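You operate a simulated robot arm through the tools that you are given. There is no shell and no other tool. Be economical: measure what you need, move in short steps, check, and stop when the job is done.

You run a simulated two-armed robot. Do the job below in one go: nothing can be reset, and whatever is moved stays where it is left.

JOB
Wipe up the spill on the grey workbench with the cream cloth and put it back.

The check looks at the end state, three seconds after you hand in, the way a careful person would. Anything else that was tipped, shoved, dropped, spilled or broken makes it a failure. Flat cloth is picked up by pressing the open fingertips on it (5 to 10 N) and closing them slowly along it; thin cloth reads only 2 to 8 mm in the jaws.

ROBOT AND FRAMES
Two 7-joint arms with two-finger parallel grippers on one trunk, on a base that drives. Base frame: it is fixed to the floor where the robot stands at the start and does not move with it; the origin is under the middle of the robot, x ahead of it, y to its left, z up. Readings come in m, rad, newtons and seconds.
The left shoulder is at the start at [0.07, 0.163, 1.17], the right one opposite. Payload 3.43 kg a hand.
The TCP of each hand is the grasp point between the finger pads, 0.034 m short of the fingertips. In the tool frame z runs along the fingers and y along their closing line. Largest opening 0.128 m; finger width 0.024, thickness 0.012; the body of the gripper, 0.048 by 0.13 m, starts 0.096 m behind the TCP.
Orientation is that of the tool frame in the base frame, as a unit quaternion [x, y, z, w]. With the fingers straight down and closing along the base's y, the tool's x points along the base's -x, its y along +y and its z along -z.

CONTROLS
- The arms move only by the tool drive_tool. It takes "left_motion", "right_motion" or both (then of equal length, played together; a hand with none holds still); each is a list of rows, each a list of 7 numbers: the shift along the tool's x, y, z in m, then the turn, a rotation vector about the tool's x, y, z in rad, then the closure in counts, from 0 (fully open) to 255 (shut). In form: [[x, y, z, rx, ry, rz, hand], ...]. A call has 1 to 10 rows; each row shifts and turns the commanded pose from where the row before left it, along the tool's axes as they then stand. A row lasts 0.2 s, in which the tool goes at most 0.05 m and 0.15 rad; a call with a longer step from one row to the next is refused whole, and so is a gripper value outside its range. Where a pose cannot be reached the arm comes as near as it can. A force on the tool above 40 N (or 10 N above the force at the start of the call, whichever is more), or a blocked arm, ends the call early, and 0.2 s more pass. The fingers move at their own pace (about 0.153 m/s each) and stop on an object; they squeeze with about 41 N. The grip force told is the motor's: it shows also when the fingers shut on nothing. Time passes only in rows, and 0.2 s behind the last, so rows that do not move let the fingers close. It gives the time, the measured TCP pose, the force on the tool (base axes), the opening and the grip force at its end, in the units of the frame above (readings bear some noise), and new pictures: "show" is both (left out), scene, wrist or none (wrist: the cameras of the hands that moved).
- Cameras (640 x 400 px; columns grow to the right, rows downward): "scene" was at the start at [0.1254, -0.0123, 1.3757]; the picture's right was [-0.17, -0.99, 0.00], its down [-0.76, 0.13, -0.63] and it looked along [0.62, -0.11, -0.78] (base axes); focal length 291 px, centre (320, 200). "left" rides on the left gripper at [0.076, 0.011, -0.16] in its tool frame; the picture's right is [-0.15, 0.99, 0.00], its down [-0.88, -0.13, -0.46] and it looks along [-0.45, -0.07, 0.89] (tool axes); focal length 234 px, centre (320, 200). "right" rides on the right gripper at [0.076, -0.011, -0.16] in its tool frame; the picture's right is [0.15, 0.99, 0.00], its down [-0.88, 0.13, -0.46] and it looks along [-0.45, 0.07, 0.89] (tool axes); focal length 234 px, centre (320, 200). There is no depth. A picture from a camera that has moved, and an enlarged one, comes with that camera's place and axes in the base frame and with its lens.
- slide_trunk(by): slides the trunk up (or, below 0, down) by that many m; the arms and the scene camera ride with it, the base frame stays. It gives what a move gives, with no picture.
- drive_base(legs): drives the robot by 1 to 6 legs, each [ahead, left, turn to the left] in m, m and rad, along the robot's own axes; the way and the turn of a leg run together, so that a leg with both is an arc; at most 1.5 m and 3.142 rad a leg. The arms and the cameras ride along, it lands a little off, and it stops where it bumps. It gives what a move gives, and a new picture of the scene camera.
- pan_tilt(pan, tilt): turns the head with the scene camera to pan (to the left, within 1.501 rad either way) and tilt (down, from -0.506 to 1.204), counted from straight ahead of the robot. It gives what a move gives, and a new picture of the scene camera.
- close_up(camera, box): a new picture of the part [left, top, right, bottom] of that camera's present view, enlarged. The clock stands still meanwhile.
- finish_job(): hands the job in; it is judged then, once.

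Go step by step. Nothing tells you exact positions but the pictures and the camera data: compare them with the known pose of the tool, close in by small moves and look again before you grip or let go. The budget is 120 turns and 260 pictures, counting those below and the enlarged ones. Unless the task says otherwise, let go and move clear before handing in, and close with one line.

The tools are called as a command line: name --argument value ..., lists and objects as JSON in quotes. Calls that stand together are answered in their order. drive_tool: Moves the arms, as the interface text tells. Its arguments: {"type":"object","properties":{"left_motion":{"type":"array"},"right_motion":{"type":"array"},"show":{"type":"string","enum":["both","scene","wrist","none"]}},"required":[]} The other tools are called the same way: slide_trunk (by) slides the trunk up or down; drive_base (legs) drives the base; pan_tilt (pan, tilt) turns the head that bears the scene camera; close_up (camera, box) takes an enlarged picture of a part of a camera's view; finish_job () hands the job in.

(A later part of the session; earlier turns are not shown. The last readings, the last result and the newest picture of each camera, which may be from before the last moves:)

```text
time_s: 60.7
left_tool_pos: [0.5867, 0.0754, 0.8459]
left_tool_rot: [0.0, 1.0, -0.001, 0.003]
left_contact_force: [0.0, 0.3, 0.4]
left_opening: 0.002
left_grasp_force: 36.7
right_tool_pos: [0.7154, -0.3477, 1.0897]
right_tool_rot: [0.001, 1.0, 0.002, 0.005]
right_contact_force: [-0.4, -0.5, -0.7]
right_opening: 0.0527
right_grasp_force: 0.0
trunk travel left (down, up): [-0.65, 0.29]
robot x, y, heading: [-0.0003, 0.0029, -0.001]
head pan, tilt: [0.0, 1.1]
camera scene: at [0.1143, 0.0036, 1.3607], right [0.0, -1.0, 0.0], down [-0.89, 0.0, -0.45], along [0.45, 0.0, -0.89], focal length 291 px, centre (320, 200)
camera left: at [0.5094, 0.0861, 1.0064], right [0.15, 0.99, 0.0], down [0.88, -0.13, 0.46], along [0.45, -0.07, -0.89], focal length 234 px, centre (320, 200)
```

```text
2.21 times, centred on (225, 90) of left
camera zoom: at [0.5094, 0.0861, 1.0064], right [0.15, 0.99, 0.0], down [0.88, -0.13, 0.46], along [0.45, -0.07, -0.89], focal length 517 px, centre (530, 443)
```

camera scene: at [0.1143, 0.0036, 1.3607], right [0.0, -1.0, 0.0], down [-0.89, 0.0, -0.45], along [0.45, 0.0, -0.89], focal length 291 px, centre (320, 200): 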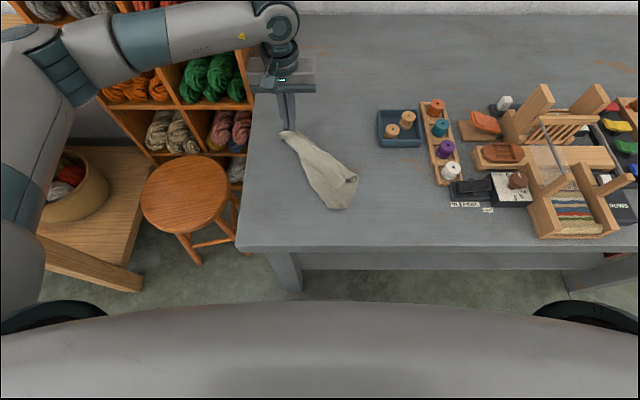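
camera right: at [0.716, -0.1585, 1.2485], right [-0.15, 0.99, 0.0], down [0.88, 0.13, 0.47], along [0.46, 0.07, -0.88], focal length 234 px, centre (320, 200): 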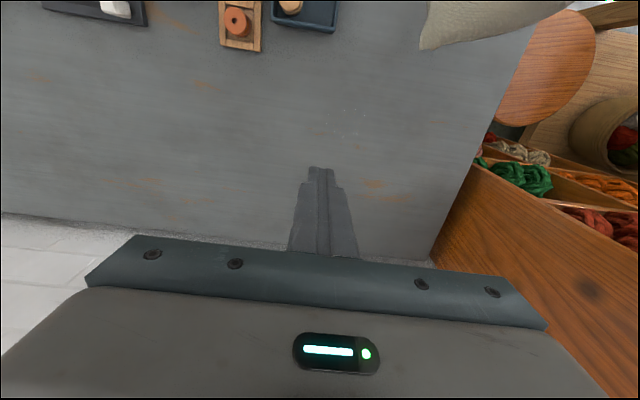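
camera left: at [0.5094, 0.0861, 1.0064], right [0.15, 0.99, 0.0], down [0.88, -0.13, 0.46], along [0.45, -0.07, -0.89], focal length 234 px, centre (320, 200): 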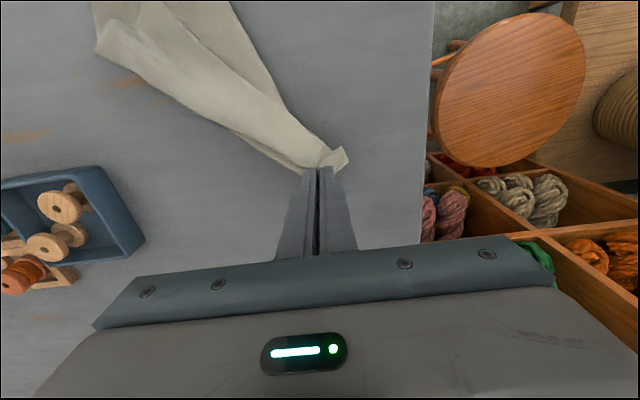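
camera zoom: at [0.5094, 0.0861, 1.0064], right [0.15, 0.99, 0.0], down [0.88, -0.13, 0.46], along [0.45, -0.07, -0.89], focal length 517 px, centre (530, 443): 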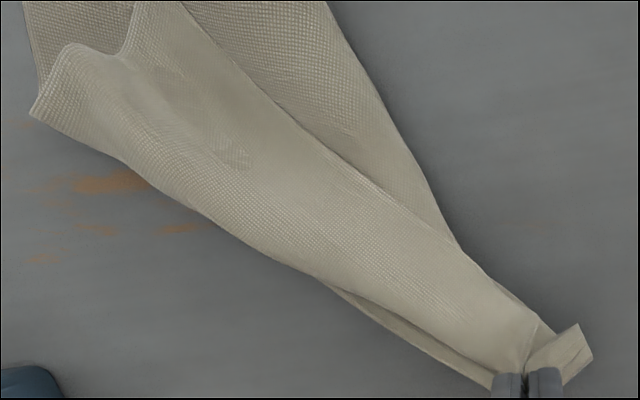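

I see a flap corner lying folded over on top at about (0.43, -0.03): likely the far-right corner. The left hand stays as an anchor, slightly lowered, while the right hand moves over the flap to pinch it and unfold it.

drive_tool --left_motion '[[0, 0.005, 0.01, 0, 0, 0, 255], [0, 0, 0.01, 0, 0, 0, 255], [0, 0, 0.004, 0, 0, 0, 255], [0, 0, 0, 0, 0, 0, 255], [0, 0, 0, 0, 0, 0, 255], [0, 0, 0, 0, 0, 0, 255], [0, 0, 0, 0, 0, 0, 255], [0, 0, 0, 0, 0, 0, 255], [0, 0, 0, 0, 0, 0, 255], [0, 0, 0, 0, 0, 0, 255]]' --right_motion '[[0.03, 0.0337, 0, 0, 0, 0, 205], [0.03, 0.0337, 0, 0, 0, 0, 205], [0.03, 0.0337, 0, 0, 0, 0, 205], [0.03, 0.0337, 0, 0, 0, 0, 205], [0.03, 0.0337, 0, 0, 0, 0, 205], [0.03, 0.0337, 0, 0, 0, 0, 205], [0.03, 0.0337, 0, 0, 0, 0, 205], [0.03, 0.0337, 0, 0, 0, 0, 205], [0.028, 0.0337, 0.02, 0, 0, 0, 205], [0, 0, 0.04, 0, 0, 0, 205]]' --show "none"

drive_tool --right_motion '[[0, 0, 0.04, 0, 0, 0, 205], [0, 0, 0.04, 0, 0, 0, 205], [0, 0, 0.04, 0, 0, 0, 205], [0, 0, 0.03, 0, 0, 0, 205], [0, 0, 0, 0, 0, 0, 205]]'

```text
time_s: 62.9
left_tool_pos: [0.5864, 0.0785, 0.8239]
left_tool_rot: [0.0, 1.0, -0.001, 0.002]
left_contact_force: [0.3, -0.3, 1.1]
left_opening: 0.0018
left_grasp_force: 36.4
right_tool_pos: [0.4472, -0.0458, 1.0304]
right_tool_rot: [0.001, 1.0, 0.002, 0.005]
right_contact_force: [0.2, -0.6, -0.4]
right_opening: 0.0252
right_grasp_force: 0.0
trunk travel left (down, up): [-0.65, 0.29]
robot x, y, heading: [0.0015, 0.0044, -0.004]
head pan, tilt: [0.0, 1.1]
```

```text
time_s: 64.1
left_tool_pos: [0.5852, 0.0802, 0.8232]
left_tool_rot: [0.001, 1.0, -0.002, 0.003]
left_contact_force: [0.1, -0.9, 1.0]
left_opening: 0.0019
left_grasp_force: 36.2
right_tool_pos: [0.4485, -0.0422, 0.8789]
right_tool_rot: [0.001, 1.0, 0.002, 0.006]
right_contact_force: [-0.3, 0.3, -0.1]
right_opening: 0.0249
right_grasp_force: 0.0
trunk travel left (down, up): [-0.65, 0.29]
robot x, y, heading: [0.0012, 0.0033, 0.002]
head pan, tilt: [0.0, 1.1]
camera scene: at [0.1132, 0.0031, 1.3608], right [0.0, -1.0, 0.0], down [-0.89, 0.0, -0.45], along [0.45, 0.0, -0.89], focal length 291 px, centre (320, 200)
camera right: at [0.3714, -0.0549, 1.0384], right [-0.15, 0.99, 0.0], down [0.88, 0.13, 0.47], along [0.46, 0.07, -0.88], focal length 234 px, centre (320, 200)
```

scene: 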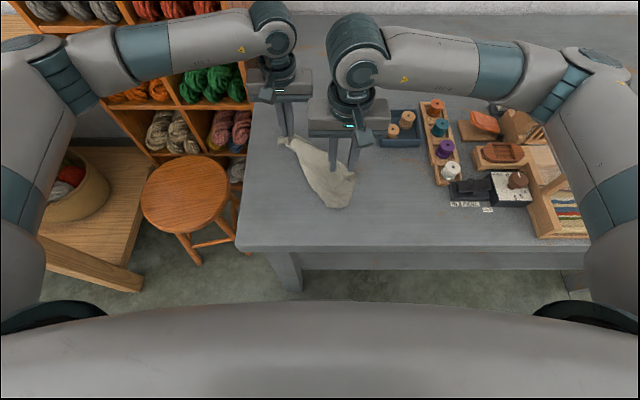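
right: 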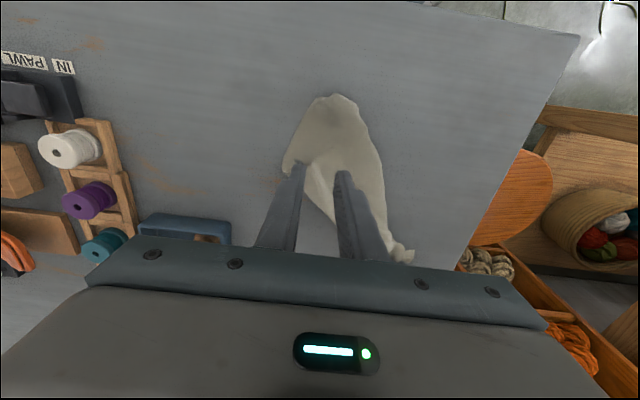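

close_up --camera "right" --box '[240, 80, 420, 260]'

close_up --camera "scene" --box '[270, 120, 390, 220]'

```text
2.22 times, centred on (330, 170) of right
camera zoom: at [0.3714, -0.0549, 1.0384], right [-0.15, 0.99, 0.0], down [0.88, 0.13, 0.47], along [0.46, 0.07, -0.88], focal length 520 px, centre (298, 267)
```

zoom: 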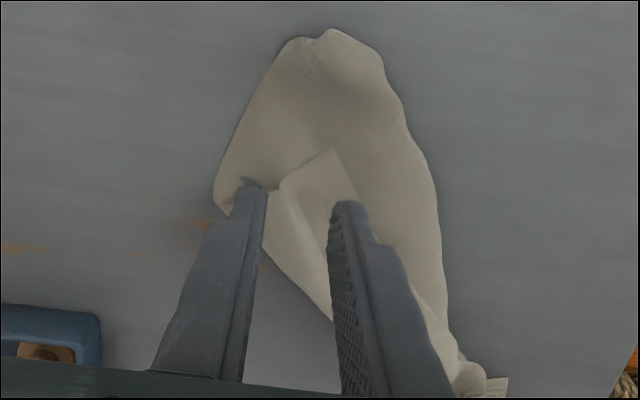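

```text
4.00 times, centred on (330, 170) of scene
camera zoom: at [0.1132, 0.0031, 1.3608], right [0.0, -1.0, 0.0], down [-0.89, 0.0, -0.45], along [0.45, 0.0, -0.89], focal length 1163 px, centre (280, 320)
```

zoom: 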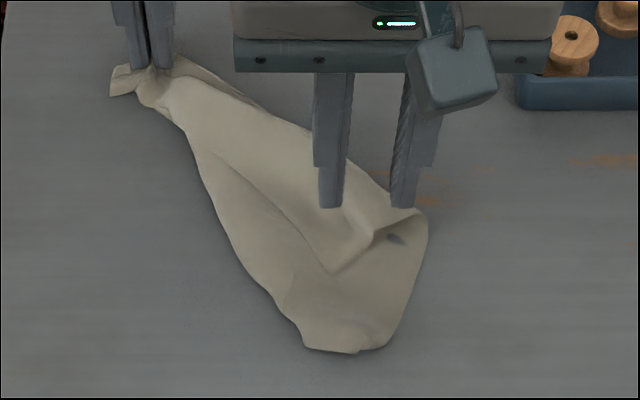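

The flap at x≈0.46 spans y from -0.05 to -0.007. I centre the right hand on it at (0.458, -0.030) and press down.

drive_tool --right_motion '[[-0.01, 0.012, 0.02, 0, 0, 0, 205], [0, 0, 0.02, 0, 0, 0, 205], [0, 0, 0.01, 0, 0, 0, 205], [0, 0, 0.006, 0, 0, 0, 205], [0, 0, 0, 0, 0, 0, 205]]' --show "wrist"

```text
time_s: 65.3
left_tool_pos: [0.5854, 0.0806, 0.8232]
left_tool_rot: [0.0, 1.0, -0.001, 0.002]
left_contact_force: [-0.2, 0.2, -0.2]
left_opening: 0.0019
left_grasp_force: 36.3
right_tool_pos: [0.46, -0.0325, 0.8219]
right_tool_rot: [0.001, 1.0, 0.002, 0.006]
right_contact_force: [0.2, -0.3, -0.2]
right_opening: 0.025
right_grasp_force: 0.1
trunk travel left (down, up): [-0.65, 0.29]
robot x, y, heading: [-0.0004, 0.0021, -0.002]
head pan, tilt: [0.0, 1.1]
camera right: at [0.3825, -0.0438, 0.9823], right [-0.15, 0.99, 0.0], down [0.88, 0.13, 0.47], along [0.46, 0.07, -0.88], focal length 234 px, centre (320, 200)
```

right: 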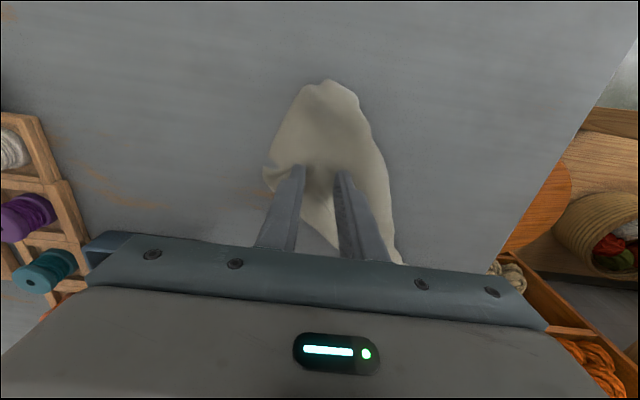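

drive_tool --right_motion '[[0, 0, 0.003, 0, 0, 0, 205], [0, 0, 0.001, 0, 0, 0, 205], [0, 0, 0, 0, 0, 0, 212], [0, 0, 0, 0, 0, 0, 219], [0, 0, 0, 0, 0, 0, 226], [0, 0, 0, 0, 0, 0, 233], [0, 0, 0, 0, 0, 0, 240], [0, 0, 0, 0, 0, 0, 247], [0, 0, 0, 0, 0, 0, 255], [0, 0, 0, 0, 0, 0, 255]]' --show "wrist"

close_up --camera "right" --box '[240, 60, 420, 260]'

```text
time_s: 67.5
left_tool_pos: [0.5851, 0.0797, 0.8233]
left_tool_rot: [-0.001, 1.0, -0.001, 0.002]
left_contact_force: [-0.6, -0.1, 0.3]
left_opening: 0.0018
left_grasp_force: 36.0
right_tool_pos: [0.4595, -0.0329, 0.8185]
right_tool_rot: [0.001, 1.0, 0.002, 0.006]
right_contact_force: [-0.9, 0.7, 0.2]
right_opening: 0.0
right_grasp_force: 33.0
trunk travel left (down, up): [-0.65, 0.29]
robot x, y, heading: [0.0012, 0.0016, -0.003]
head pan, tilt: [0.0, 1.1]
camera right: at [0.3824, -0.0439, 0.9784], right [-0.15, 0.99, 0.0], down [0.88, 0.13, 0.47], along [0.46, 0.07, -0.88], focal length 234 px, centre (320, 200)
```

right: 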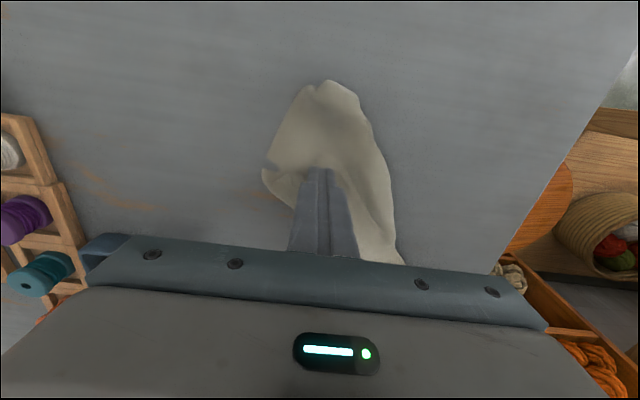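

```text
2.00 times, centred on (330, 160) of right
camera zoom: at [0.3824, -0.0439, 0.9784], right [-0.15, 0.99, 0.0], down [0.88, 0.13, 0.47], along [0.46, 0.07, -0.88], focal length 468 px, centre (300, 280)
```

zoom: 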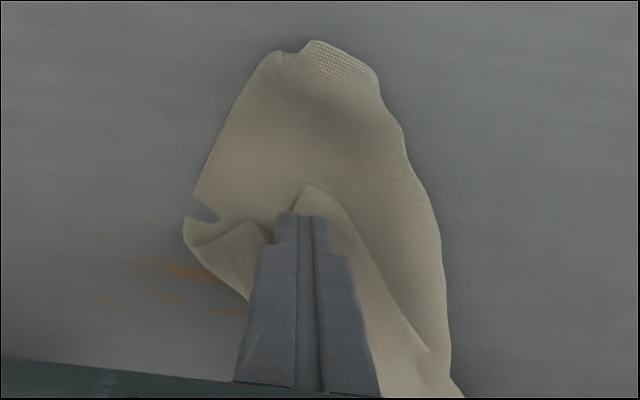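

Missed for lack of pressure. I reopen and press about 3 mm lower, reading the force before closing.

drive_tool --right_motion '[[0, 0, -0.015, 0, 0, 0, 255], [0, 0.002, 0, 0, 0, 0, 198], [0, 0, 0, 0, 0, 0, 198], [0, 0, 0.01, 0, 0, 0, 198], [0, 0, 0.0075, 0, 0, 0, 198], [0, 0, 0, 0, 0, 0, 198], [0, 0, 0, 0, 0, 0, 198]]' --show "none"

```text
time_s: 69.1
left_tool_pos: [0.5863, 0.0786, 0.8248]
left_tool_rot: [0.0, 1.0, -0.001, 0.002]
left_contact_force: [0.1, -0.1, 1.1]
left_opening: 0.0017
left_grasp_force: 36.8
right_tool_pos: [0.4592, -0.0313, 0.8171]
right_tool_rot: [0.001, 1.0, 0.002, 0.006]
right_contact_force: [-0.7, -0.6, 14.0]
right_opening: 0.029
right_grasp_force: 0.2
trunk travel left (down, up): [-0.65, 0.29]
robot x, y, heading: [0.0023, 0.0012, 0.005]
head pan, tilt: [0.0, 1.1]
```

drive_tool --right_motion '[[0, 0, -0.0007, 0, 0, 0, 205], [0, 0, 0, 0, 0, 0, 212], [0, 0, 0, 0, 0, 0, 219], [0, 0, 0, 0, 0, 0, 226], [0, 0, 0, 0, 0, 0, 233], [0, 0, 0, 0, 0, 0, 240], [0, 0, 0, 0, 0, 0, 247], [0, 0, 0, 0, 0, 0, 255], [0, 0, 0, 0, 0, 0, 255]]' --show "wrist"

close_up --camera "right" --box '[240, 60, 420, 260]'

```text
time_s: 71.1
left_tool_pos: [0.5852, 0.0803, 0.8231]
left_tool_rot: [0.0, 1.0, -0.001, 0.002]
left_contact_force: [-0.7, -0.7, 0.6]
left_opening: 0.0018
left_grasp_force: 37.1
right_tool_pos: [0.4594, -0.0293, 0.8171]
right_tool_rot: [0.001, 1.0, 0.002, 0.004]
right_contact_force: [0.0, 0.5, 4.9]
right_opening: 0.0001
right_grasp_force: 32.6
trunk travel left (down, up): [-0.65, 0.29]
robot x, y, heading: [0.0006, 0.0007, 0.002]
head pan, tilt: [0.0, 1.1]
camera right: at [0.3821, -0.0415, 0.976], right [-0.15, 0.99, 0.0], down [0.88, 0.13, 0.47], along [0.46, 0.07, -0.88], focal length 234 px, centre (320, 200)
```

right: 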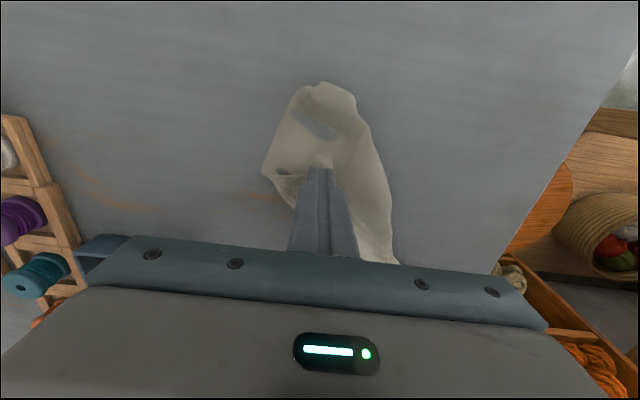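

```text
2.00 times, centred on (330, 160) of right
camera zoom: at [0.3821, -0.0415, 0.976], right [-0.15, 0.99, 0.0], down [0.88, 0.13, 0.47], along [0.46, 0.07, -0.88], focal length 468 px, centre (300, 280)
```

zoom: 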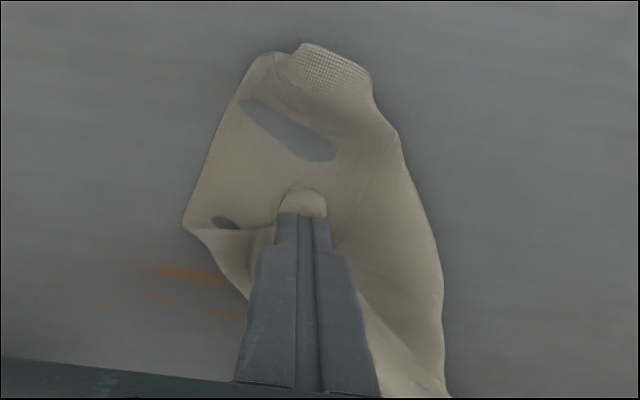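

Still empty. Earlier catches worked with a wider opening and about 10–20 N, so I retry with 48 mm.

drive_tool --right_motion '[[0, 0, -0.015, 0, 0, 0, 255], [0.002, 0, 0, 0, 0, 0, 160], [0, 0, 0, 0, 0, 0, 160], [0, 0, 0, 0, 0, 0, 160], [0, 0, 0.01, 0, 0, 0, 160], [0, 0, 0.0075, 0, 0, 0, 160], [0, 0, 0, 0, 0, 0, 160], [0, 0, 0, 0, 0, 0, 160]]' --show "wrist"

close_up --camera "right" --box '[240, 60, 420, 260]'

```text
time_s: 72.9
left_tool_pos: [0.5855, 0.0805, 0.8231]
left_tool_rot: [0.001, 1.0, -0.001, 0.002]
left_contact_force: [0.0, -0.5, 0.1]
left_opening: 0.0019
left_grasp_force: 36.7
right_tool_pos: [0.4573, -0.0289, 0.8164]
right_tool_rot: [0.001, 1.0, 0.002, 0.006]
right_contact_force: [1.2, -0.7, 7.6]
right_opening: 0.048
right_grasp_force: 0.1
trunk travel left (down, up): [-0.65, 0.29]
robot x, y, heading: [0.0023, 0.0021, -0.002]
head pan, tilt: [0.0, 1.1]
camera right: at [0.3807, -0.041, 0.9759], right [-0.15, 0.99, 0.0], down [0.87, 0.13, 0.47], along [0.46, 0.07, -0.88], focal length 234 px, centre (320, 200)
```

right: 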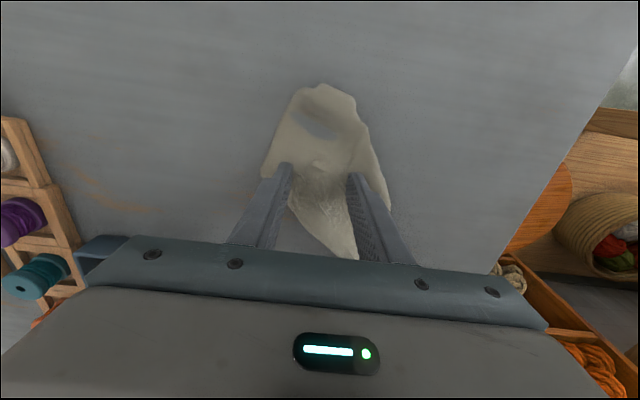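

```text
2.00 times, centred on (330, 160) of right
camera zoom: at [0.3807, -0.041, 0.9759], right [-0.15, 0.99, 0.0], down [0.87, 0.13, 0.47], along [0.46, 0.07, -0.88], focal length 468 px, centre (300, 280)
```

zoom: 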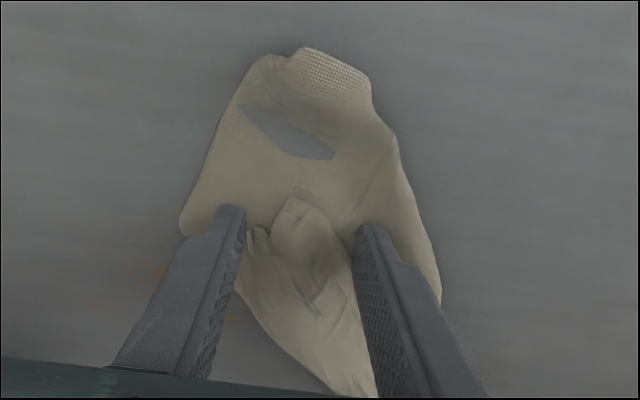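

The crumpled flap stands up nicely between the fingers now. I close on it.

drive_tool --right_motion '[[0, 0, 0, 0, 0, 0, 170], [0, 0, 0, 0, 0, 0, 180], [0, 0, 0, 0, 0, 0, 190], [0, 0, 0, 0, 0, 0, 200], [0, 0, 0, 0, 0, 0, 210], [0, 0, 0, 0, 0, 0, 220], [0, 0, 0, 0, 0, 0, 230], [0, 0, 0, 0, 0, 0, 242], [0, 0, 0, 0, 0, 0, 255], [0, 0, 0, 0, 0, 0, 255]]' --show "none"

close_up --camera "right" --box '[240, 60, 420, 260]'

```text
time_s: 75.1
left_tool_pos: [0.5839, 0.0806, 0.8228]
left_tool_rot: [0.0, 1.0, -0.002, 0.002]
left_contact_force: [-1.0, -0.8, 0.8]
left_opening: 0.0016
left_grasp_force: 36.1
right_tool_pos: [0.4578, -0.0285, 0.816]
right_tool_rot: [0.001, 1.0, 0.002, 0.006]
right_contact_force: [0.7, 2.0, 12.4]
right_opening: 0.0022
right_grasp_force: 37.3
trunk travel left (down, up): [-0.65, 0.29]
robot x, y, heading: [-0.0029, 0.0002, -0.003]
head pan, tilt: [0.0, 1.1]
```

```text
2.00 times, centred on (330, 160) of right
camera zoom: at [0.3801, -0.0406, 0.9758], right [-0.15, 0.99, 0.0], down [0.88, 0.13, 0.47], along [0.46, 0.07, -0.88], focal length 468 px, centre (300, 280)
```

zoom: 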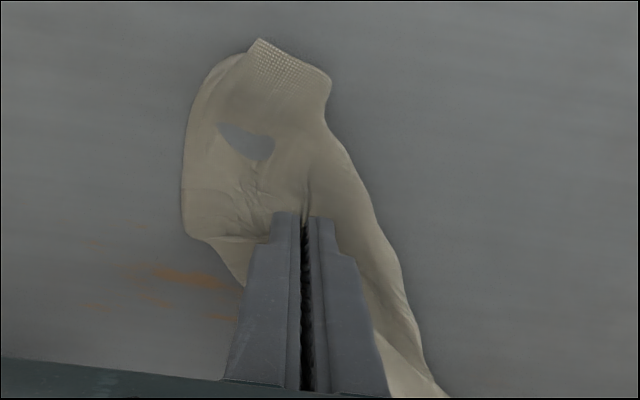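

Caught (2.2 mm). I lift the right hand gently and look.

drive_tool --right_motion '[[0, 0, -0.02, 0, 0, 0, 255], [0, 0, -0.03, 0, 0, 0, 255], [0, 0, -0.03, 0, 0, 0, 255], [-0.01, -0.01, -0.02, 0, 0, 0, 255], [0, 0, 0, 0, 0, 0, 255]]'

close_up --camera "scene" --box '[270, 110, 400, 220]'

```text
time_s: 76.3
left_tool_pos: [0.5851, 0.077, 0.8253]
left_tool_rot: [0.001, 1.0, -0.004, 0.001]
left_contact_force: [-17.9, -20.2, 16.9]
left_opening: 0.0018
left_grasp_force: 36.8
right_tool_pos: [0.4651, -0.0376, 0.9138]
right_tool_rot: [0.001, 1.0, 0.003, 0.006]
right_contact_force: [18.3, 19.2, -16.3]
right_opening: 0.0019
right_grasp_force: 37.0
trunk travel left (down, up): [-0.65, 0.29]
robot x, y, heading: [-0.0017, 0.0006, -0.002]
head pan, tilt: [0.0, 1.1]
camera scene: at [0.1135, 0.0032, 1.3608], right [0.0, -1.0, 0.0], down [-0.89, 0.0, -0.45], along [0.45, 0.0, -0.89], focal length 291 px, centre (320, 200)
camera right: at [0.3881, -0.05, 1.0734], right [-0.15, 0.99, 0.0], down [0.88, 0.13, 0.47], along [0.46, 0.07, -0.88], focal length 234 px, centre (320, 200)
```

scene: 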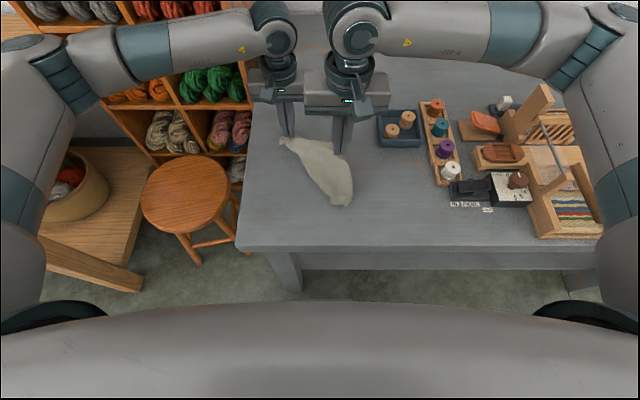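
right: 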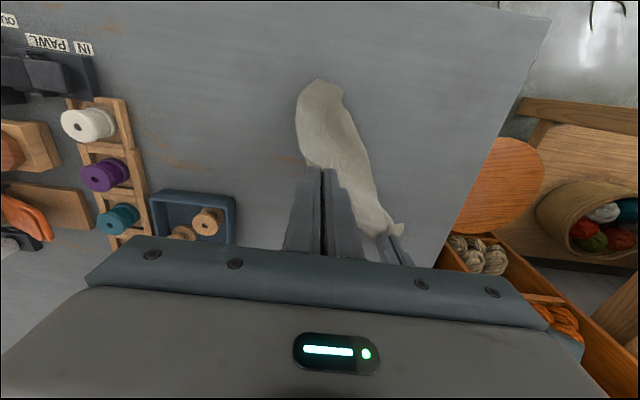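

```text
3.64 times, centred on (335, 165) of scene
camera zoom: at [0.1135, 0.0032, 1.3608], right [0.0, -1.0, 0.0], down [-0.89, 0.0, -0.45], along [0.45, 0.0, -0.89], focal length 1057 px, centre (266, 327)
```

zoom: 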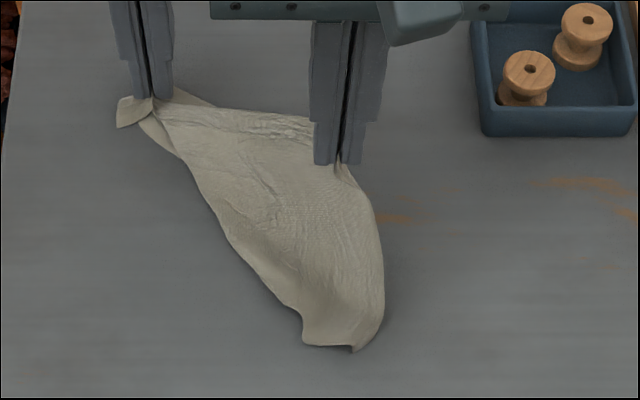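

The right hand holds the far-right corner (taut at 0.19 m from the left grip). I swing it round to its place beside the left hand, easing the tension.

drive_tool --left_motion '[[0, 0, 0, 0, 0, 0, 255], [0, 0, -0.005, 0, 0, 0, 255], [0, 0, -0.01, 0, 0, 0, 255], [0, 0, -0.01, 0, 0, 0, 255], [0, 0, -0.01, 0, 0, 0, 255], [0, 0, 0, 0, 0, 0, 255]]' --right_motion '[[-0.015, 0.0, 0.02, 0, 0, 0, 255], [-0.025, -0.015, 0.01, 0, 0, 0, 255], [-0.03, -0.015, 0.01, 0, 0, 0, 255], [-0.03, -0.013, 0.0, 0, 0, 0, 255], [-0.018, -0.007, 0.0, 0, 0, 0, 255], [0, 0, 0, 0, 0, 0, 255]]'

```text
time_s: 77.7
left_tool_pos: [0.5867, 0.0792, 0.8578]
left_tool_rot: [0.0, 1.0, -0.002, 0.003]
left_contact_force: [2.8, -15.3, 1.3]
left_opening: 0.0019
left_grasp_force: 36.4
right_tool_pos: [0.5838, -0.0882, 0.8766]
right_tool_rot: [-0.001, 1.0, 0.003, 0.005]
right_contact_force: [-3.0, 16.1, -1.9]
right_opening: 0.002
right_grasp_force: 36.9
trunk travel left (down, up): [-0.65, 0.29]
robot x, y, heading: [-0.0, 0.0029, -0.004]
head pan, tilt: [0.0, 1.1]
camera scene: at [0.1134, 0.003, 1.3608], right [0.0, -1.0, 0.0], down [-0.89, 0.0, -0.45], along [0.45, 0.0, -0.89], focal length 291 px, centre (320, 200)
camera right: at [0.5065, -0.1013, 1.0356], right [-0.15, 0.99, 0.01], down [0.88, 0.13, 0.47], along [0.46, 0.07, -0.88], focal length 234 px, centre (320, 200)
camera left: at [0.5087, 0.0914, 1.0172], right [0.15, 0.99, 0.0], down [0.88, -0.13, 0.46], along [0.46, -0.07, -0.89], focal length 234 px, centre (320, 200)
```

scene: 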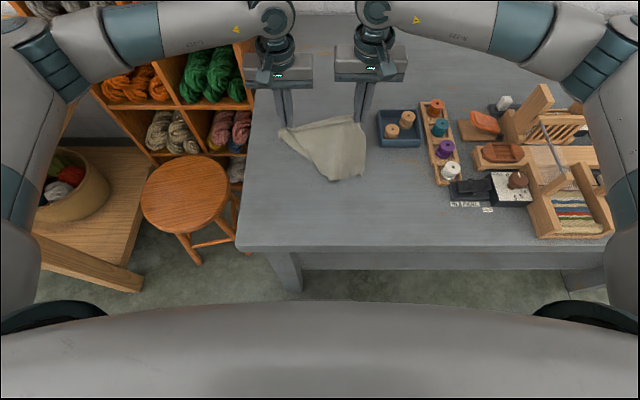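
right: 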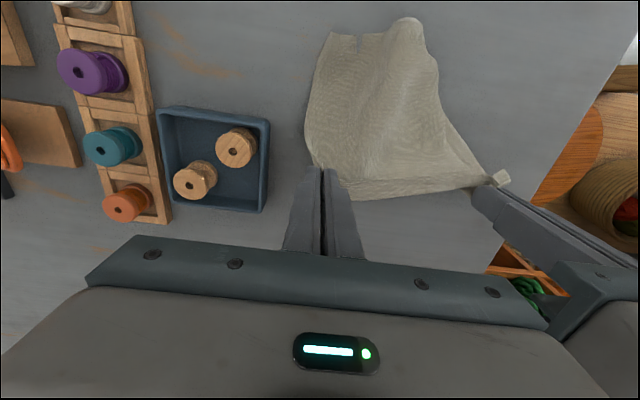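
left: 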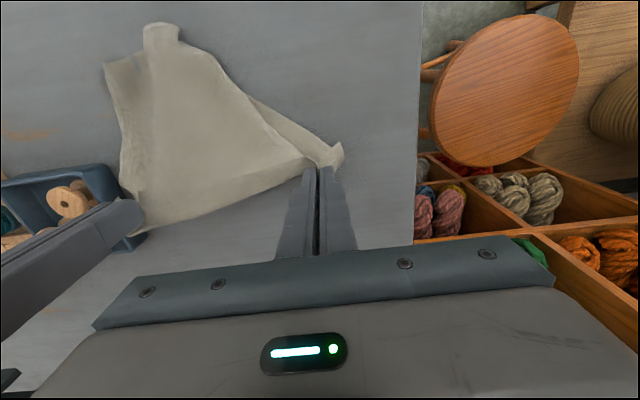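

Both far corners are in hand and the cloth is opening. I lift both high so it hangs straight, easing the tension slightly.

drive_tool --left_motion '[[0, 0, -0.032, 0, 0, 0, 255], [0, 0, -0.032, 0, 0, 0, 255], [0, 0, -0.032, 0, 0, 0, 255], [0, 0, -0.032, 0, 0, 0, 255], [0, 0, -0.032, 0, 0, 0, 255], [0, 0, -0.032, 0, 0, 0, 255], [0, 0, -0.032, 0, 0, 0, 255], [0, 0, 0, 0, 0, 0, 255], [0, 0, 0, 0, 0, 0, 255]]' --right_motion '[[0, 0.004, -0.03, 0, 0, 0, 255], [0, 0, -0.03, 0, 0, 0, 255], [0, 0, -0.03, 0, 0, 0, 255], [0, 0, -0.03, 0, 0, 0, 255], [0, 0, -0.03, 0, 0, 0, 255], [0, 0, -0.03, 0, 0, 0, 255], [0, 0, -0.026, 0, 0, 0, 255], [0, 0, 0, 0, 0, 0, 255], [0, 0, 0, 0, 0, 0, 255]]'

```text
time_s: 79.7
left_tool_pos: [0.5813, 0.0815, 1.0826]
left_tool_rot: [0.0, 1.0, 0.0, 0.003]
left_contact_force: [2.0, -13.7, -0.6]
left_opening: 0.0016
left_grasp_force: 36.6
right_tool_pos: [0.5827, -0.0863, 1.0804]
right_tool_rot: [-0.001, 1.0, 0.002, 0.005]
right_contact_force: [-3.7, 13.8, 0.9]
right_opening: 0.0019
right_grasp_force: 37.1
trunk travel left (down, up): [-0.65, 0.29]
robot x, y, heading: [0.0001, 0.0048, -0.003]
head pan, tilt: [0.0, 1.1]
camera scene: at [0.1132, 0.0029, 1.3608], right [0.0, -1.0, 0.0], down [-0.89, 0.0, -0.45], along [0.45, 0.0, -0.89], focal length 291 px, centre (320, 200)
camera right: at [0.5059, -0.0989, 1.24], right [-0.15, 0.99, 0.0], down [0.88, 0.13, 0.47], along [0.46, 0.07, -0.88], focal length 234 px, centre (320, 200)
camera left: at [0.5055, 0.0923, 1.2408], right [0.15, 0.99, 0.0], down [0.88, -0.13, 0.46], along [0.46, -0.07, -0.89], focal length 234 px, centre (320, 200)
```

scene: 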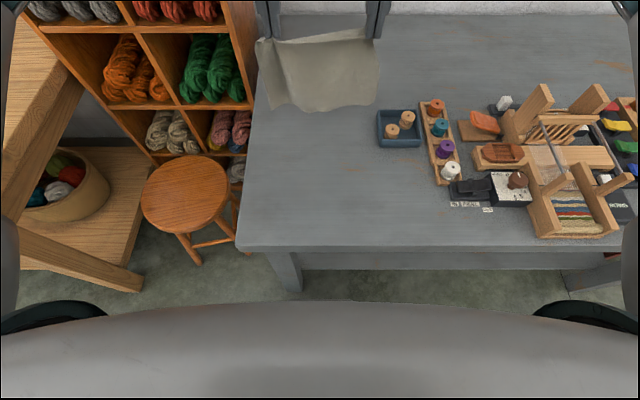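
right: 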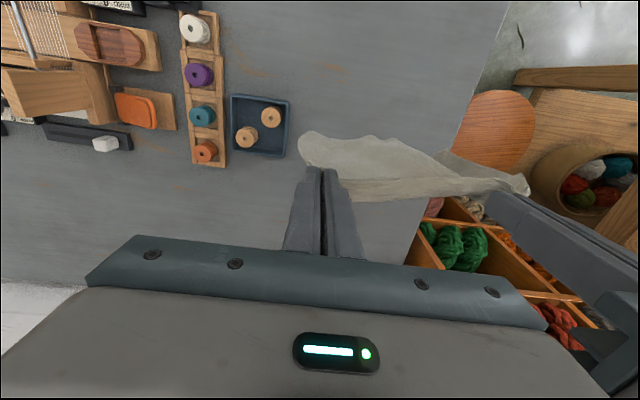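
left: 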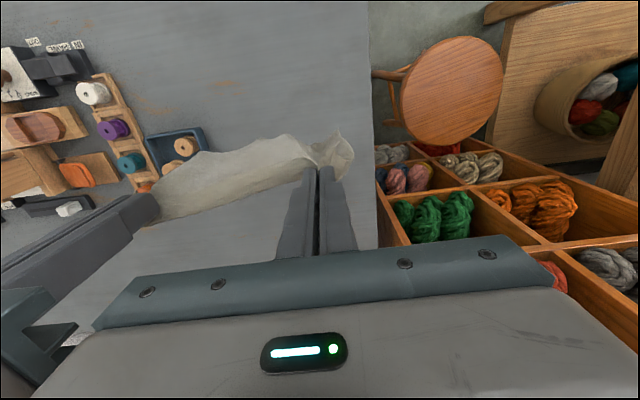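

The cloth is fully spread. I bring it back above its near-edge line, x≈0.37, before laying it.

drive_tool --left_motion '[[0.03, 0, 0, 0, 0, 0, 255], [0.03, 0, 0, 0, 0, 0, 255], [0.03, 0, 0, 0, 0, 0, 255], [0.03, 0, 0, 0, 0, 0, 255], [0.03, 0, 0, 0, 0, 0, 255], [0.03, 0, 0, 0, 0, 0, 255], [0.02, 0, 0, 0, 0, 0, 255], [0, 0, 0, 0, 0, 0, 255], [0, 0, 0, 0, 0, 0, 255], [0, 0, 0, 0, 0, 0, 255]]' --right_motion '[[0.03, 0, 0, 0, 0, 0, 255], [0.03, 0, 0, 0, 0, 0, 255], [0.03, 0, 0, 0, 0, 0, 255], [0.03, 0, 0, 0, 0, 0, 255], [0.03, 0, 0, 0, 0, 0, 255], [0.03, 0, 0, 0, 0, 0, 255], [0.02, 0, 0, 0, 0, 0, 255], [0, 0, 0, 0, 0, 0, 255], [0, 0, 0, 0, 0, 0, 255], [0, 0, 0, 0, 0, 0, 255]]' --show "scene"

```text
time_s: 81.9
left_tool_pos: [0.3851, 0.0835, 1.0822]
left_tool_rot: [0.001, 1.0, -0.002, 0.002]
left_contact_force: [2.2, -11.6, -0.3]
left_opening: 0.0018
left_grasp_force: 37.0
right_tool_pos: [0.3843, -0.0836, 1.0788]
right_tool_rot: [0.001, 1.0, 0.003, 0.006]
right_contact_force: [-1.9, 11.6, 0.4]
right_opening: 0.0021
right_grasp_force: 37.1
trunk travel left (down, up): [-0.65, 0.29]
robot x, y, heading: [0.0003, 0.0037, 0.001]
head pan, tilt: [0.0, 1.1]
camera scene: at [0.1134, 0.0029, 1.3608], right [0.0, -1.0, 0.0], down [-0.89, 0.0, -0.45], along [0.45, 0.0, -0.89], focal length 291 px, centre (320, 200)
```

scene: 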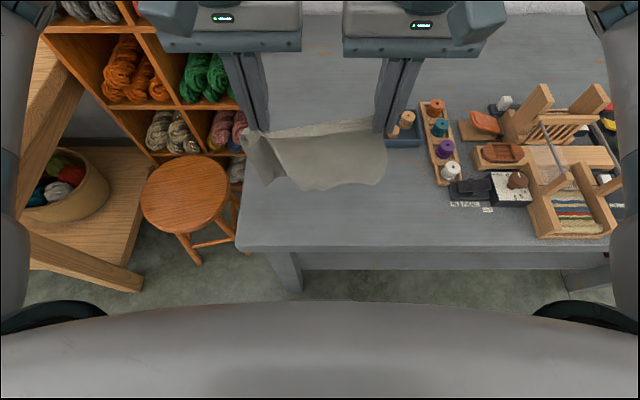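

Now I lower until the near edge touches and then lay the cloth forward along an arc.

drive_tool --left_motion '[[0, 0, 0.025, 0, 0, 0, 255], [0, 0, 0.025, 0, 0, 0, 255], [-0.01, 0, 0.03, 0, 0, 0, 255], [-0.02, 0, 0.03, 0, 0, 0, 255], [-0.025, 0, 0.03, 0, 0, 0, 255], [-0.03, 0, 0.03, 0, 0, 0, 255], [-0.03, 0, 0.03, 0, 0, 0, 255], [-0.035, 0, 0.025, 0, 0, 0, 255], [-0.03, 0, 0.02, 0, 0, 0, 255], [-0.025, 0, 0.012, 0, 0, 0, 255]]' --right_motion '[[0, 0, 0.025, 0, 0, 0, 255], [0, 0, 0.025, 0, 0, 0, 255], [-0.01, 0, 0.03, 0, 0, 0, 255], [-0.02, 0, 0.03, 0, 0, 0, 255], [-0.025, 0, 0.03, 0, 0, 0, 255], [-0.03, 0, 0.03, 0, 0, 0, 255], [-0.03, 0, 0.03, 0, 0, 0, 255], [-0.035, 0, 0.025, 0, 0, 0, 255], [-0.03, 0, 0.02, 0, 0, 0, 255], [-0.025, 0, 0.012, 0, 0, 0, 255]]'

```text
time_s: 84.1
left_tool_pos: [0.5902, 0.0813, 0.822]
left_tool_rot: [0.0, 1.0, 0.0, 0.002]
left_contact_force: [0.5, -8.2, 0.2]
left_opening: 0.0016
left_grasp_force: 36.8
right_tool_pos: [0.5905, -0.0833, 0.8238]
right_tool_rot: [0.001, 1.0, 0.002, 0.006]
right_contact_force: [-1.2, 7.2, 0.2]
right_opening: 0.0021
right_grasp_force: 37.2
trunk travel left (down, up): [-0.65, 0.29]
robot x, y, heading: [0.0037, 0.0018, 0.001]
head pan, tilt: [0.0, 1.1]
camera scene: at [0.1141, 0.0029, 1.3607], right [0.0, -1.0, 0.0], down [-0.89, 0.0, -0.45], along [0.45, 0.0, -0.89], focal length 291 px, centre (320, 200)
camera right: at [0.5131, -0.0961, 0.9834], right [-0.15, 0.99, 0.0], down [0.88, 0.13, 0.47], along [0.46, 0.07, -0.89], focal length 234 px, centre (320, 200)
camera left: at [0.5144, 0.0926, 0.9807], right [0.15, 0.99, 0.0], down [0.88, -0.13, 0.46], along [0.45, -0.07, -0.89], focal length 234 px, centre (320, 200)
```

scene: 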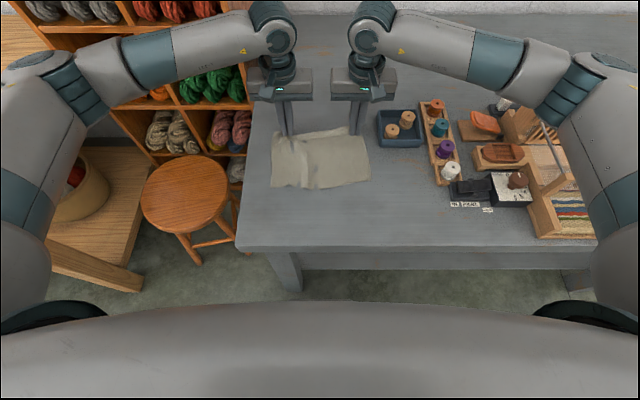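
right: 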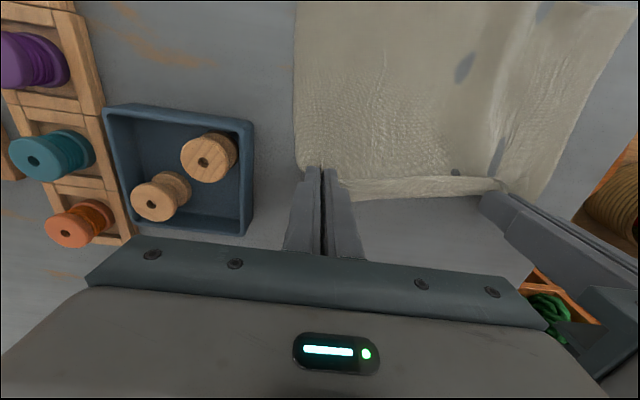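
left: 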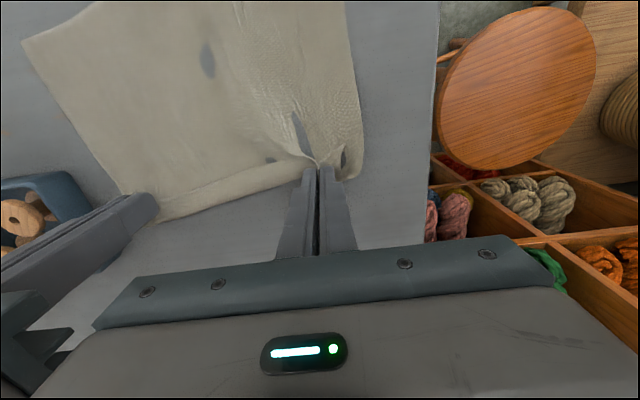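

Nicely flat, but the near 8 cm folded under because I dropped it too fast. I lift again and will lay it with a proper arc (forward first, then down).

drive_tool --left_motion '[[0, 0, -0.035, 0, 0, 0, 255], [0, 0, -0.035, 0, 0, 0, 255], [0, 0, -0.035, 0, 0, 0, 255], [0, 0, -0.035, 0, 0, 0, 255], [0, 0, -0.035, 0, 0, 0, 255], [0, 0, -0.035, 0, 0, 0, 255], [0, 0, -0.035, 0, 0, 0, 255], [0, 0, -0.035, 0, 0, 0, 255], [0.03, 0, -0.005, 0, 0, 0, 255], [0.03, 0, 0, 0, 0, 0, 255]]' --right_motion '[[0, 0, -0.035, 0, 0, 0, 255], [0, 0, -0.035, 0, 0, 0, 255], [0, 0, -0.035, 0, 0, 0, 255], [0, 0, -0.035, 0, 0, 0, 255], [0, 0, -0.035, 0, 0, 0, 255], [0, 0, -0.035, 0, 0, 0, 255], [0, 0, -0.035, 0, 0, 0, 255], [0, 0, -0.035, 0, 0, 0, 255], [0.03, 0, -0.005, 0, 0, 0, 255], [0.03, 0, 0, 0, 0, 0, 255]]' --show "none"

drive_tool --left_motion '[[0.03, 0, 0, 0, 0, 0, 255], [0.03, 0, 0, 0, 0, 0, 255], [0.03, 0, 0, 0, 0, 0, 255], [0.03, 0, 0, 0, 0, 0, 255], [0.03, 0, 0, 0, 0, 0, 255], [0.02, 0, 0, 0, 0, 0, 255], [0, 0, 0, 0, 0, 0, 255], [0, 0, 0, 0, 0, 0, 255], [0, 0, 0, 0, 0, 0, 255], [0, 0, 0, 0, 0, 0, 255]]' --right_motion '[[0.03, 0, 0, 0, 0, 0, 255], [0.03, 0, 0, 0, 0, 0, 255], [0.03, 0, 0, 0, 0, 0, 255], [0.03, 0, 0, 0, 0, 0, 255], [0.03, 0, 0, 0, 0, 0, 255], [0.02, 0, 0, 0, 0, 0, 255], [0, 0, 0, 0, 0, 0, 255], [0, 0, 0, 0, 0, 0, 255], [0, 0, 0, 0, 0, 0, 255], [0, 0, 0, 0, 0, 0, 255]]'

```text
time_s: 86.3
left_tool_pos: [0.531, 0.079, 1.1113]
left_tool_rot: [-0.001, 1.0, -0.001, 0.004]
left_contact_force: [1.1, -7.8, -0.7]
left_opening: 0.0017
left_grasp_force: 36.7
right_tool_pos: [0.5274, -0.0857, 1.111]
right_tool_rot: [0.001, 1.0, 0.001, 0.007]
right_contact_force: [-2.1, 7.6, 0.4]
right_opening: 0.0022
right_grasp_force: 36.8
trunk travel left (down, up): [-0.65, 0.29]
robot x, y, heading: [0.0011, 0.0009, -0.003]
head pan, tilt: [0.0, 1.1]
```

```text
time_s: 88.5
left_tool_pos: [0.3583, 0.082, 1.1098]
left_tool_rot: [-0.001, 1.0, -0.002, 0.002]
left_contact_force: [4.1, -21.1, -0.6]
left_opening: 0.002
left_grasp_force: 37.1
right_tool_pos: [0.3569, -0.0882, 1.1063]
right_tool_rot: [0.001, 1.0, 0.002, 0.005]
right_contact_force: [-3.4, 21.2, 0.3]
right_opening: 0.002
right_grasp_force: 37.0
trunk travel left (down, up): [-0.65, 0.29]
robot x, y, heading: [-0.0014, 0.0067, -0.0]
head pan, tilt: [0.0, 1.1]
camera scene: at [0.1135, 0.0028, 1.3608], right [0.0, -1.0, 0.0], down [-0.89, 0.0, -0.45], along [0.45, 0.0, -0.89], focal length 291 px, centre (320, 200)
camera right: at [0.2791, -0.1001, 1.2663], right [-0.15, 0.99, 0.0], down [0.88, 0.13, 0.47], along [0.46, 0.07, -0.88], focal length 234 px, centre (320, 200)
camera left: at [0.2823, 0.0943, 1.2677], right [0.15, 0.99, 0.0], down [0.88, -0.13, 0.46], along [0.45, -0.07, -0.89], focal length 234 px, centre (320, 200)
```

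scene: 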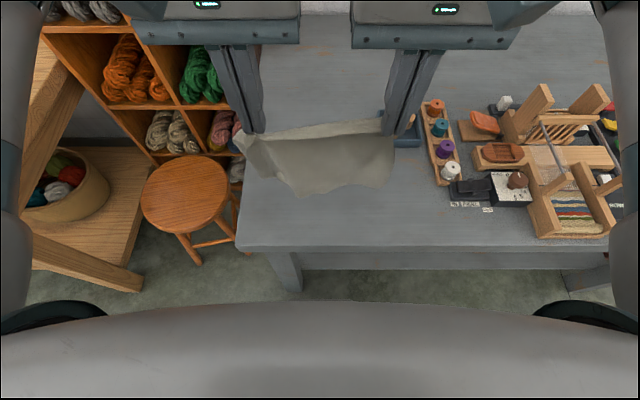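
right: 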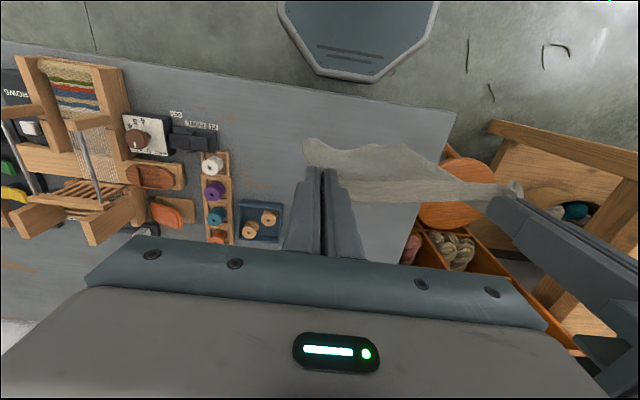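
left: 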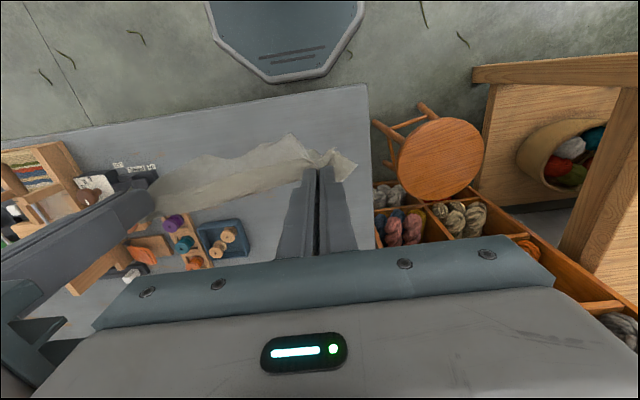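

Ease the tension and lay along the arc.

drive_tool --left_motion '[[0, -0.003, 0.035, 0, 0, 0, 255], [0, 0, 0.035, 0, 0, 0, 255], [-0.039, 0, 0.008, 0, 0, 0, 255], [-0.038, 0, 0.012, 0, 0, 0, 255], [-0.0365, 0, 0.015, 0, 0, 0, 255], [-0.0335, 0, 0.021, 0, 0, 0, 255], [-0.029, 0, 0.026, 0, 0, 0, 255], [-0.025, 0, 0.0295, 0, 0, 0, 255], [-0.019, 0, 0.0335, 0, 0, 0, 255], [-0.0155, 0, 0.0395, 0, 0, 0, 255]]' --right_motion '[[0, 0.004, 0.035, 0, 0, 0, 255], [0, 0, 0.035, 0, 0, 0, 255], [-0.039, 0, 0.008, 0, 0, 0, 255], [-0.038, 0, 0.012, 0, 0, 0, 255], [-0.0365, 0, 0.015, 0, 0, 0, 255], [-0.0335, 0, 0.021, 0, 0, 0, 255], [-0.029, 0, 0.026, 0, 0, 0, 255], [-0.025, 0, 0.0295, 0, 0, 0, 255], [-0.019, 0, 0.0335, 0, 0, 0, 255], [-0.0155, 0, 0.0395, 0, 0, 0, 255]]' --show "scene"

```text
time_s: 90.7
left_tool_pos: [0.5995, 0.0808, 0.8534]
left_tool_rot: [0.0, 1.0, 0.0, 0.002]
left_contact_force: [0.5, -2.6, -0.8]
left_opening: 0.0017
left_grasp_force: 37.0
right_tool_pos: [0.5983, -0.0802, 0.8548]
right_tool_rot: [0.0, 1.0, 0.001, 0.004]
right_contact_force: [0.4, 2.8, -1.0]
right_opening: 0.0019
right_grasp_force: 36.9
trunk travel left (down, up): [-0.65, 0.29]
robot x, y, heading: [0.0028, 0.0002, 0.001]
head pan, tilt: [0.0, 1.1]
camera scene: at [0.1149, 0.0028, 1.3607], right [0.0, -1.0, 0.0], down [-0.89, 0.0, -0.45], along [0.45, 0.0, -0.89], focal length 291 px, centre (320, 200)
```

scene: 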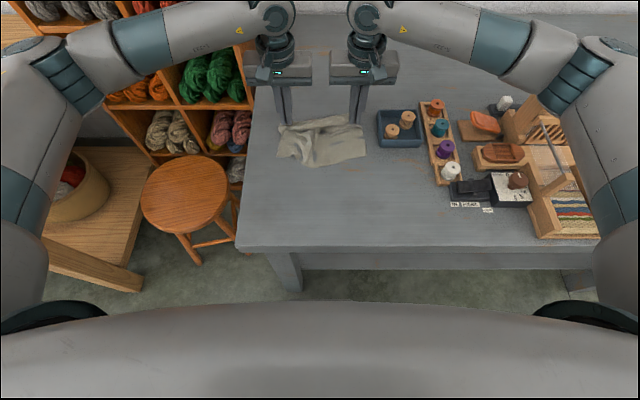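

It touched down too late and slid forward. I lift again and will let the near edge press on the bench a little more, and lay slower.

drive_tool --left_motion '[[0, 0, -0.035, 0, 0, 0, 255], [0, 0, -0.035, 0, 0, 0, 255], [0, 0, -0.035, 0, 0, 0, 255], [0, 0, -0.035, 0, 0, 0, 255], [0, 0, -0.035, 0, 0, 0, 255], [0, 0, -0.035, 0, 0, 0, 255], [0, 0, -0.035, 0, 0, 0, 255], [0.03, 0, 0, 0, 0, 0, 255], [0.03, 0, 0, 0, 0, 0, 255], [0.03, 0, 0, 0, 0, 0, 255]]' --right_motion '[[0, 0, -0.035, 0, 0, 0, 255], [0, 0, -0.035, 0, 0, 0, 255], [0, 0, -0.035, 0, 0, 0, 255], [0, 0, -0.035, 0, 0, 0, 255], [0, 0, -0.035, 0, 0, 0, 255], [0, 0, -0.035, 0, 0, 0, 255], [0, 0, -0.035, 0, 0, 0, 255], [0.03, 0, 0, 0, 0, 0, 255], [0.03, 0, 0, 0, 0, 0, 255], [0.03, 0, 0, 0, 0, 0, 255]]' --show "none"

drive_tool --left_motion '[[0.03, 0, 0, 0, 0, 0, 255], [0.03, 0, 0, 0, 0, 0, 255], [0.03, 0, 0, 0, 0, 0, 255], [0.03, 0, 0, 0, 0, 0, 255], [0.03, 0, 0, 0, 0, 0, 255], [0.01, 0, 0, 0, 0, 0, 255], [0, 0, 0, 0, 0, 0, 255], [0, 0, 0, 0, 0, 0, 255], [0, 0, 0, 0, 0, 0, 255], [0, 0, 0, 0, 0, 0, 255]]' --right_motion '[[0.03, 0, 0, 0, 0, 0, 255], [0.03, 0, 0, 0, 0, 0, 255], [0.03, 0, 0, 0, 0, 0, 255], [0.03, 0, 0, 0, 0, 0, 255], [0.03, 0, 0, 0, 0, 0, 255], [0.01, 0, 0, 0, 0, 0, 255], [0, 0, 0, 0, 0, 0, 255], [0, 0, 0, 0, 0, 0, 255], [0, 0, 0, 0, 0, 0, 255], [0, 0, 0, 0, 0, 0, 255]]' --show "none"

close_up --camera "scene" --box '[210, 90, 430, 230]'

```text
time_s: 92.9
left_tool_pos: [0.5028, 0.0792, 1.1013]
left_tool_rot: [-0.001, 1.0, -0.001, 0.002]
left_contact_force: [0.0, -1.8, 0.7]
left_opening: 0.0019
left_grasp_force: 36.5
right_tool_pos: [0.5032, -0.0821, 1.0999]
right_tool_rot: [0.001, 1.0, 0.002, 0.006]
right_contact_force: [0.1, 0.3, -0.8]
right_opening: 0.002
right_grasp_force: 36.7
trunk travel left (down, up): [-0.65, 0.29]
robot x, y, heading: [0.002, -0.0016, -0.0]
head pan, tilt: [0.0, 1.1]
```

```text
time_s: 95.1
left_tool_pos: [0.3447, 0.0813, 1.1004]
left_tool_rot: [0.0, 1.0, -0.001, 0.002]
left_contact_force: [1.1, -1.6, -1.2]
left_opening: 0.0018
left_grasp_force: 36.6
right_tool_pos: [0.3429, -0.0827, 1.0976]
right_tool_rot: [0.0, 1.0, 0.002, 0.004]
right_contact_force: [-1.2, 2.4, -0.9]
right_opening: 0.0023
right_grasp_force: 36.5
trunk travel left (down, up): [-0.65, 0.29]
robot x, y, heading: [0.0025, 0.0058, -0.005]
head pan, tilt: [0.0, 1.1]
```

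```text
2.86 times, centred on (320, 160) of scene
camera zoom: at [0.1134, 0.0028, 1.3608], right [0.0, -1.0, 0.0], down [-0.89, 0.0, -0.45], along [0.45, 0.0, -0.89], focal length 831 px, centre (320, 314)
```

zoom: 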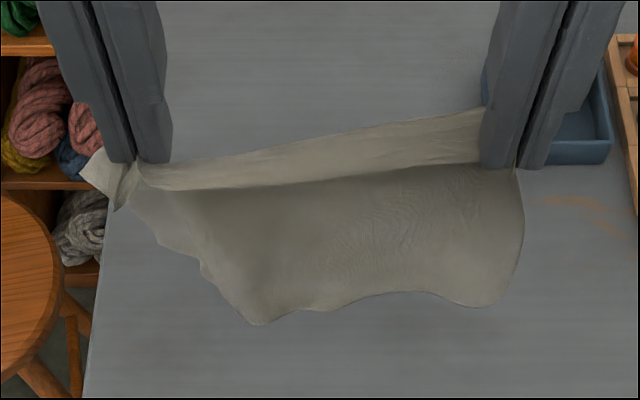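

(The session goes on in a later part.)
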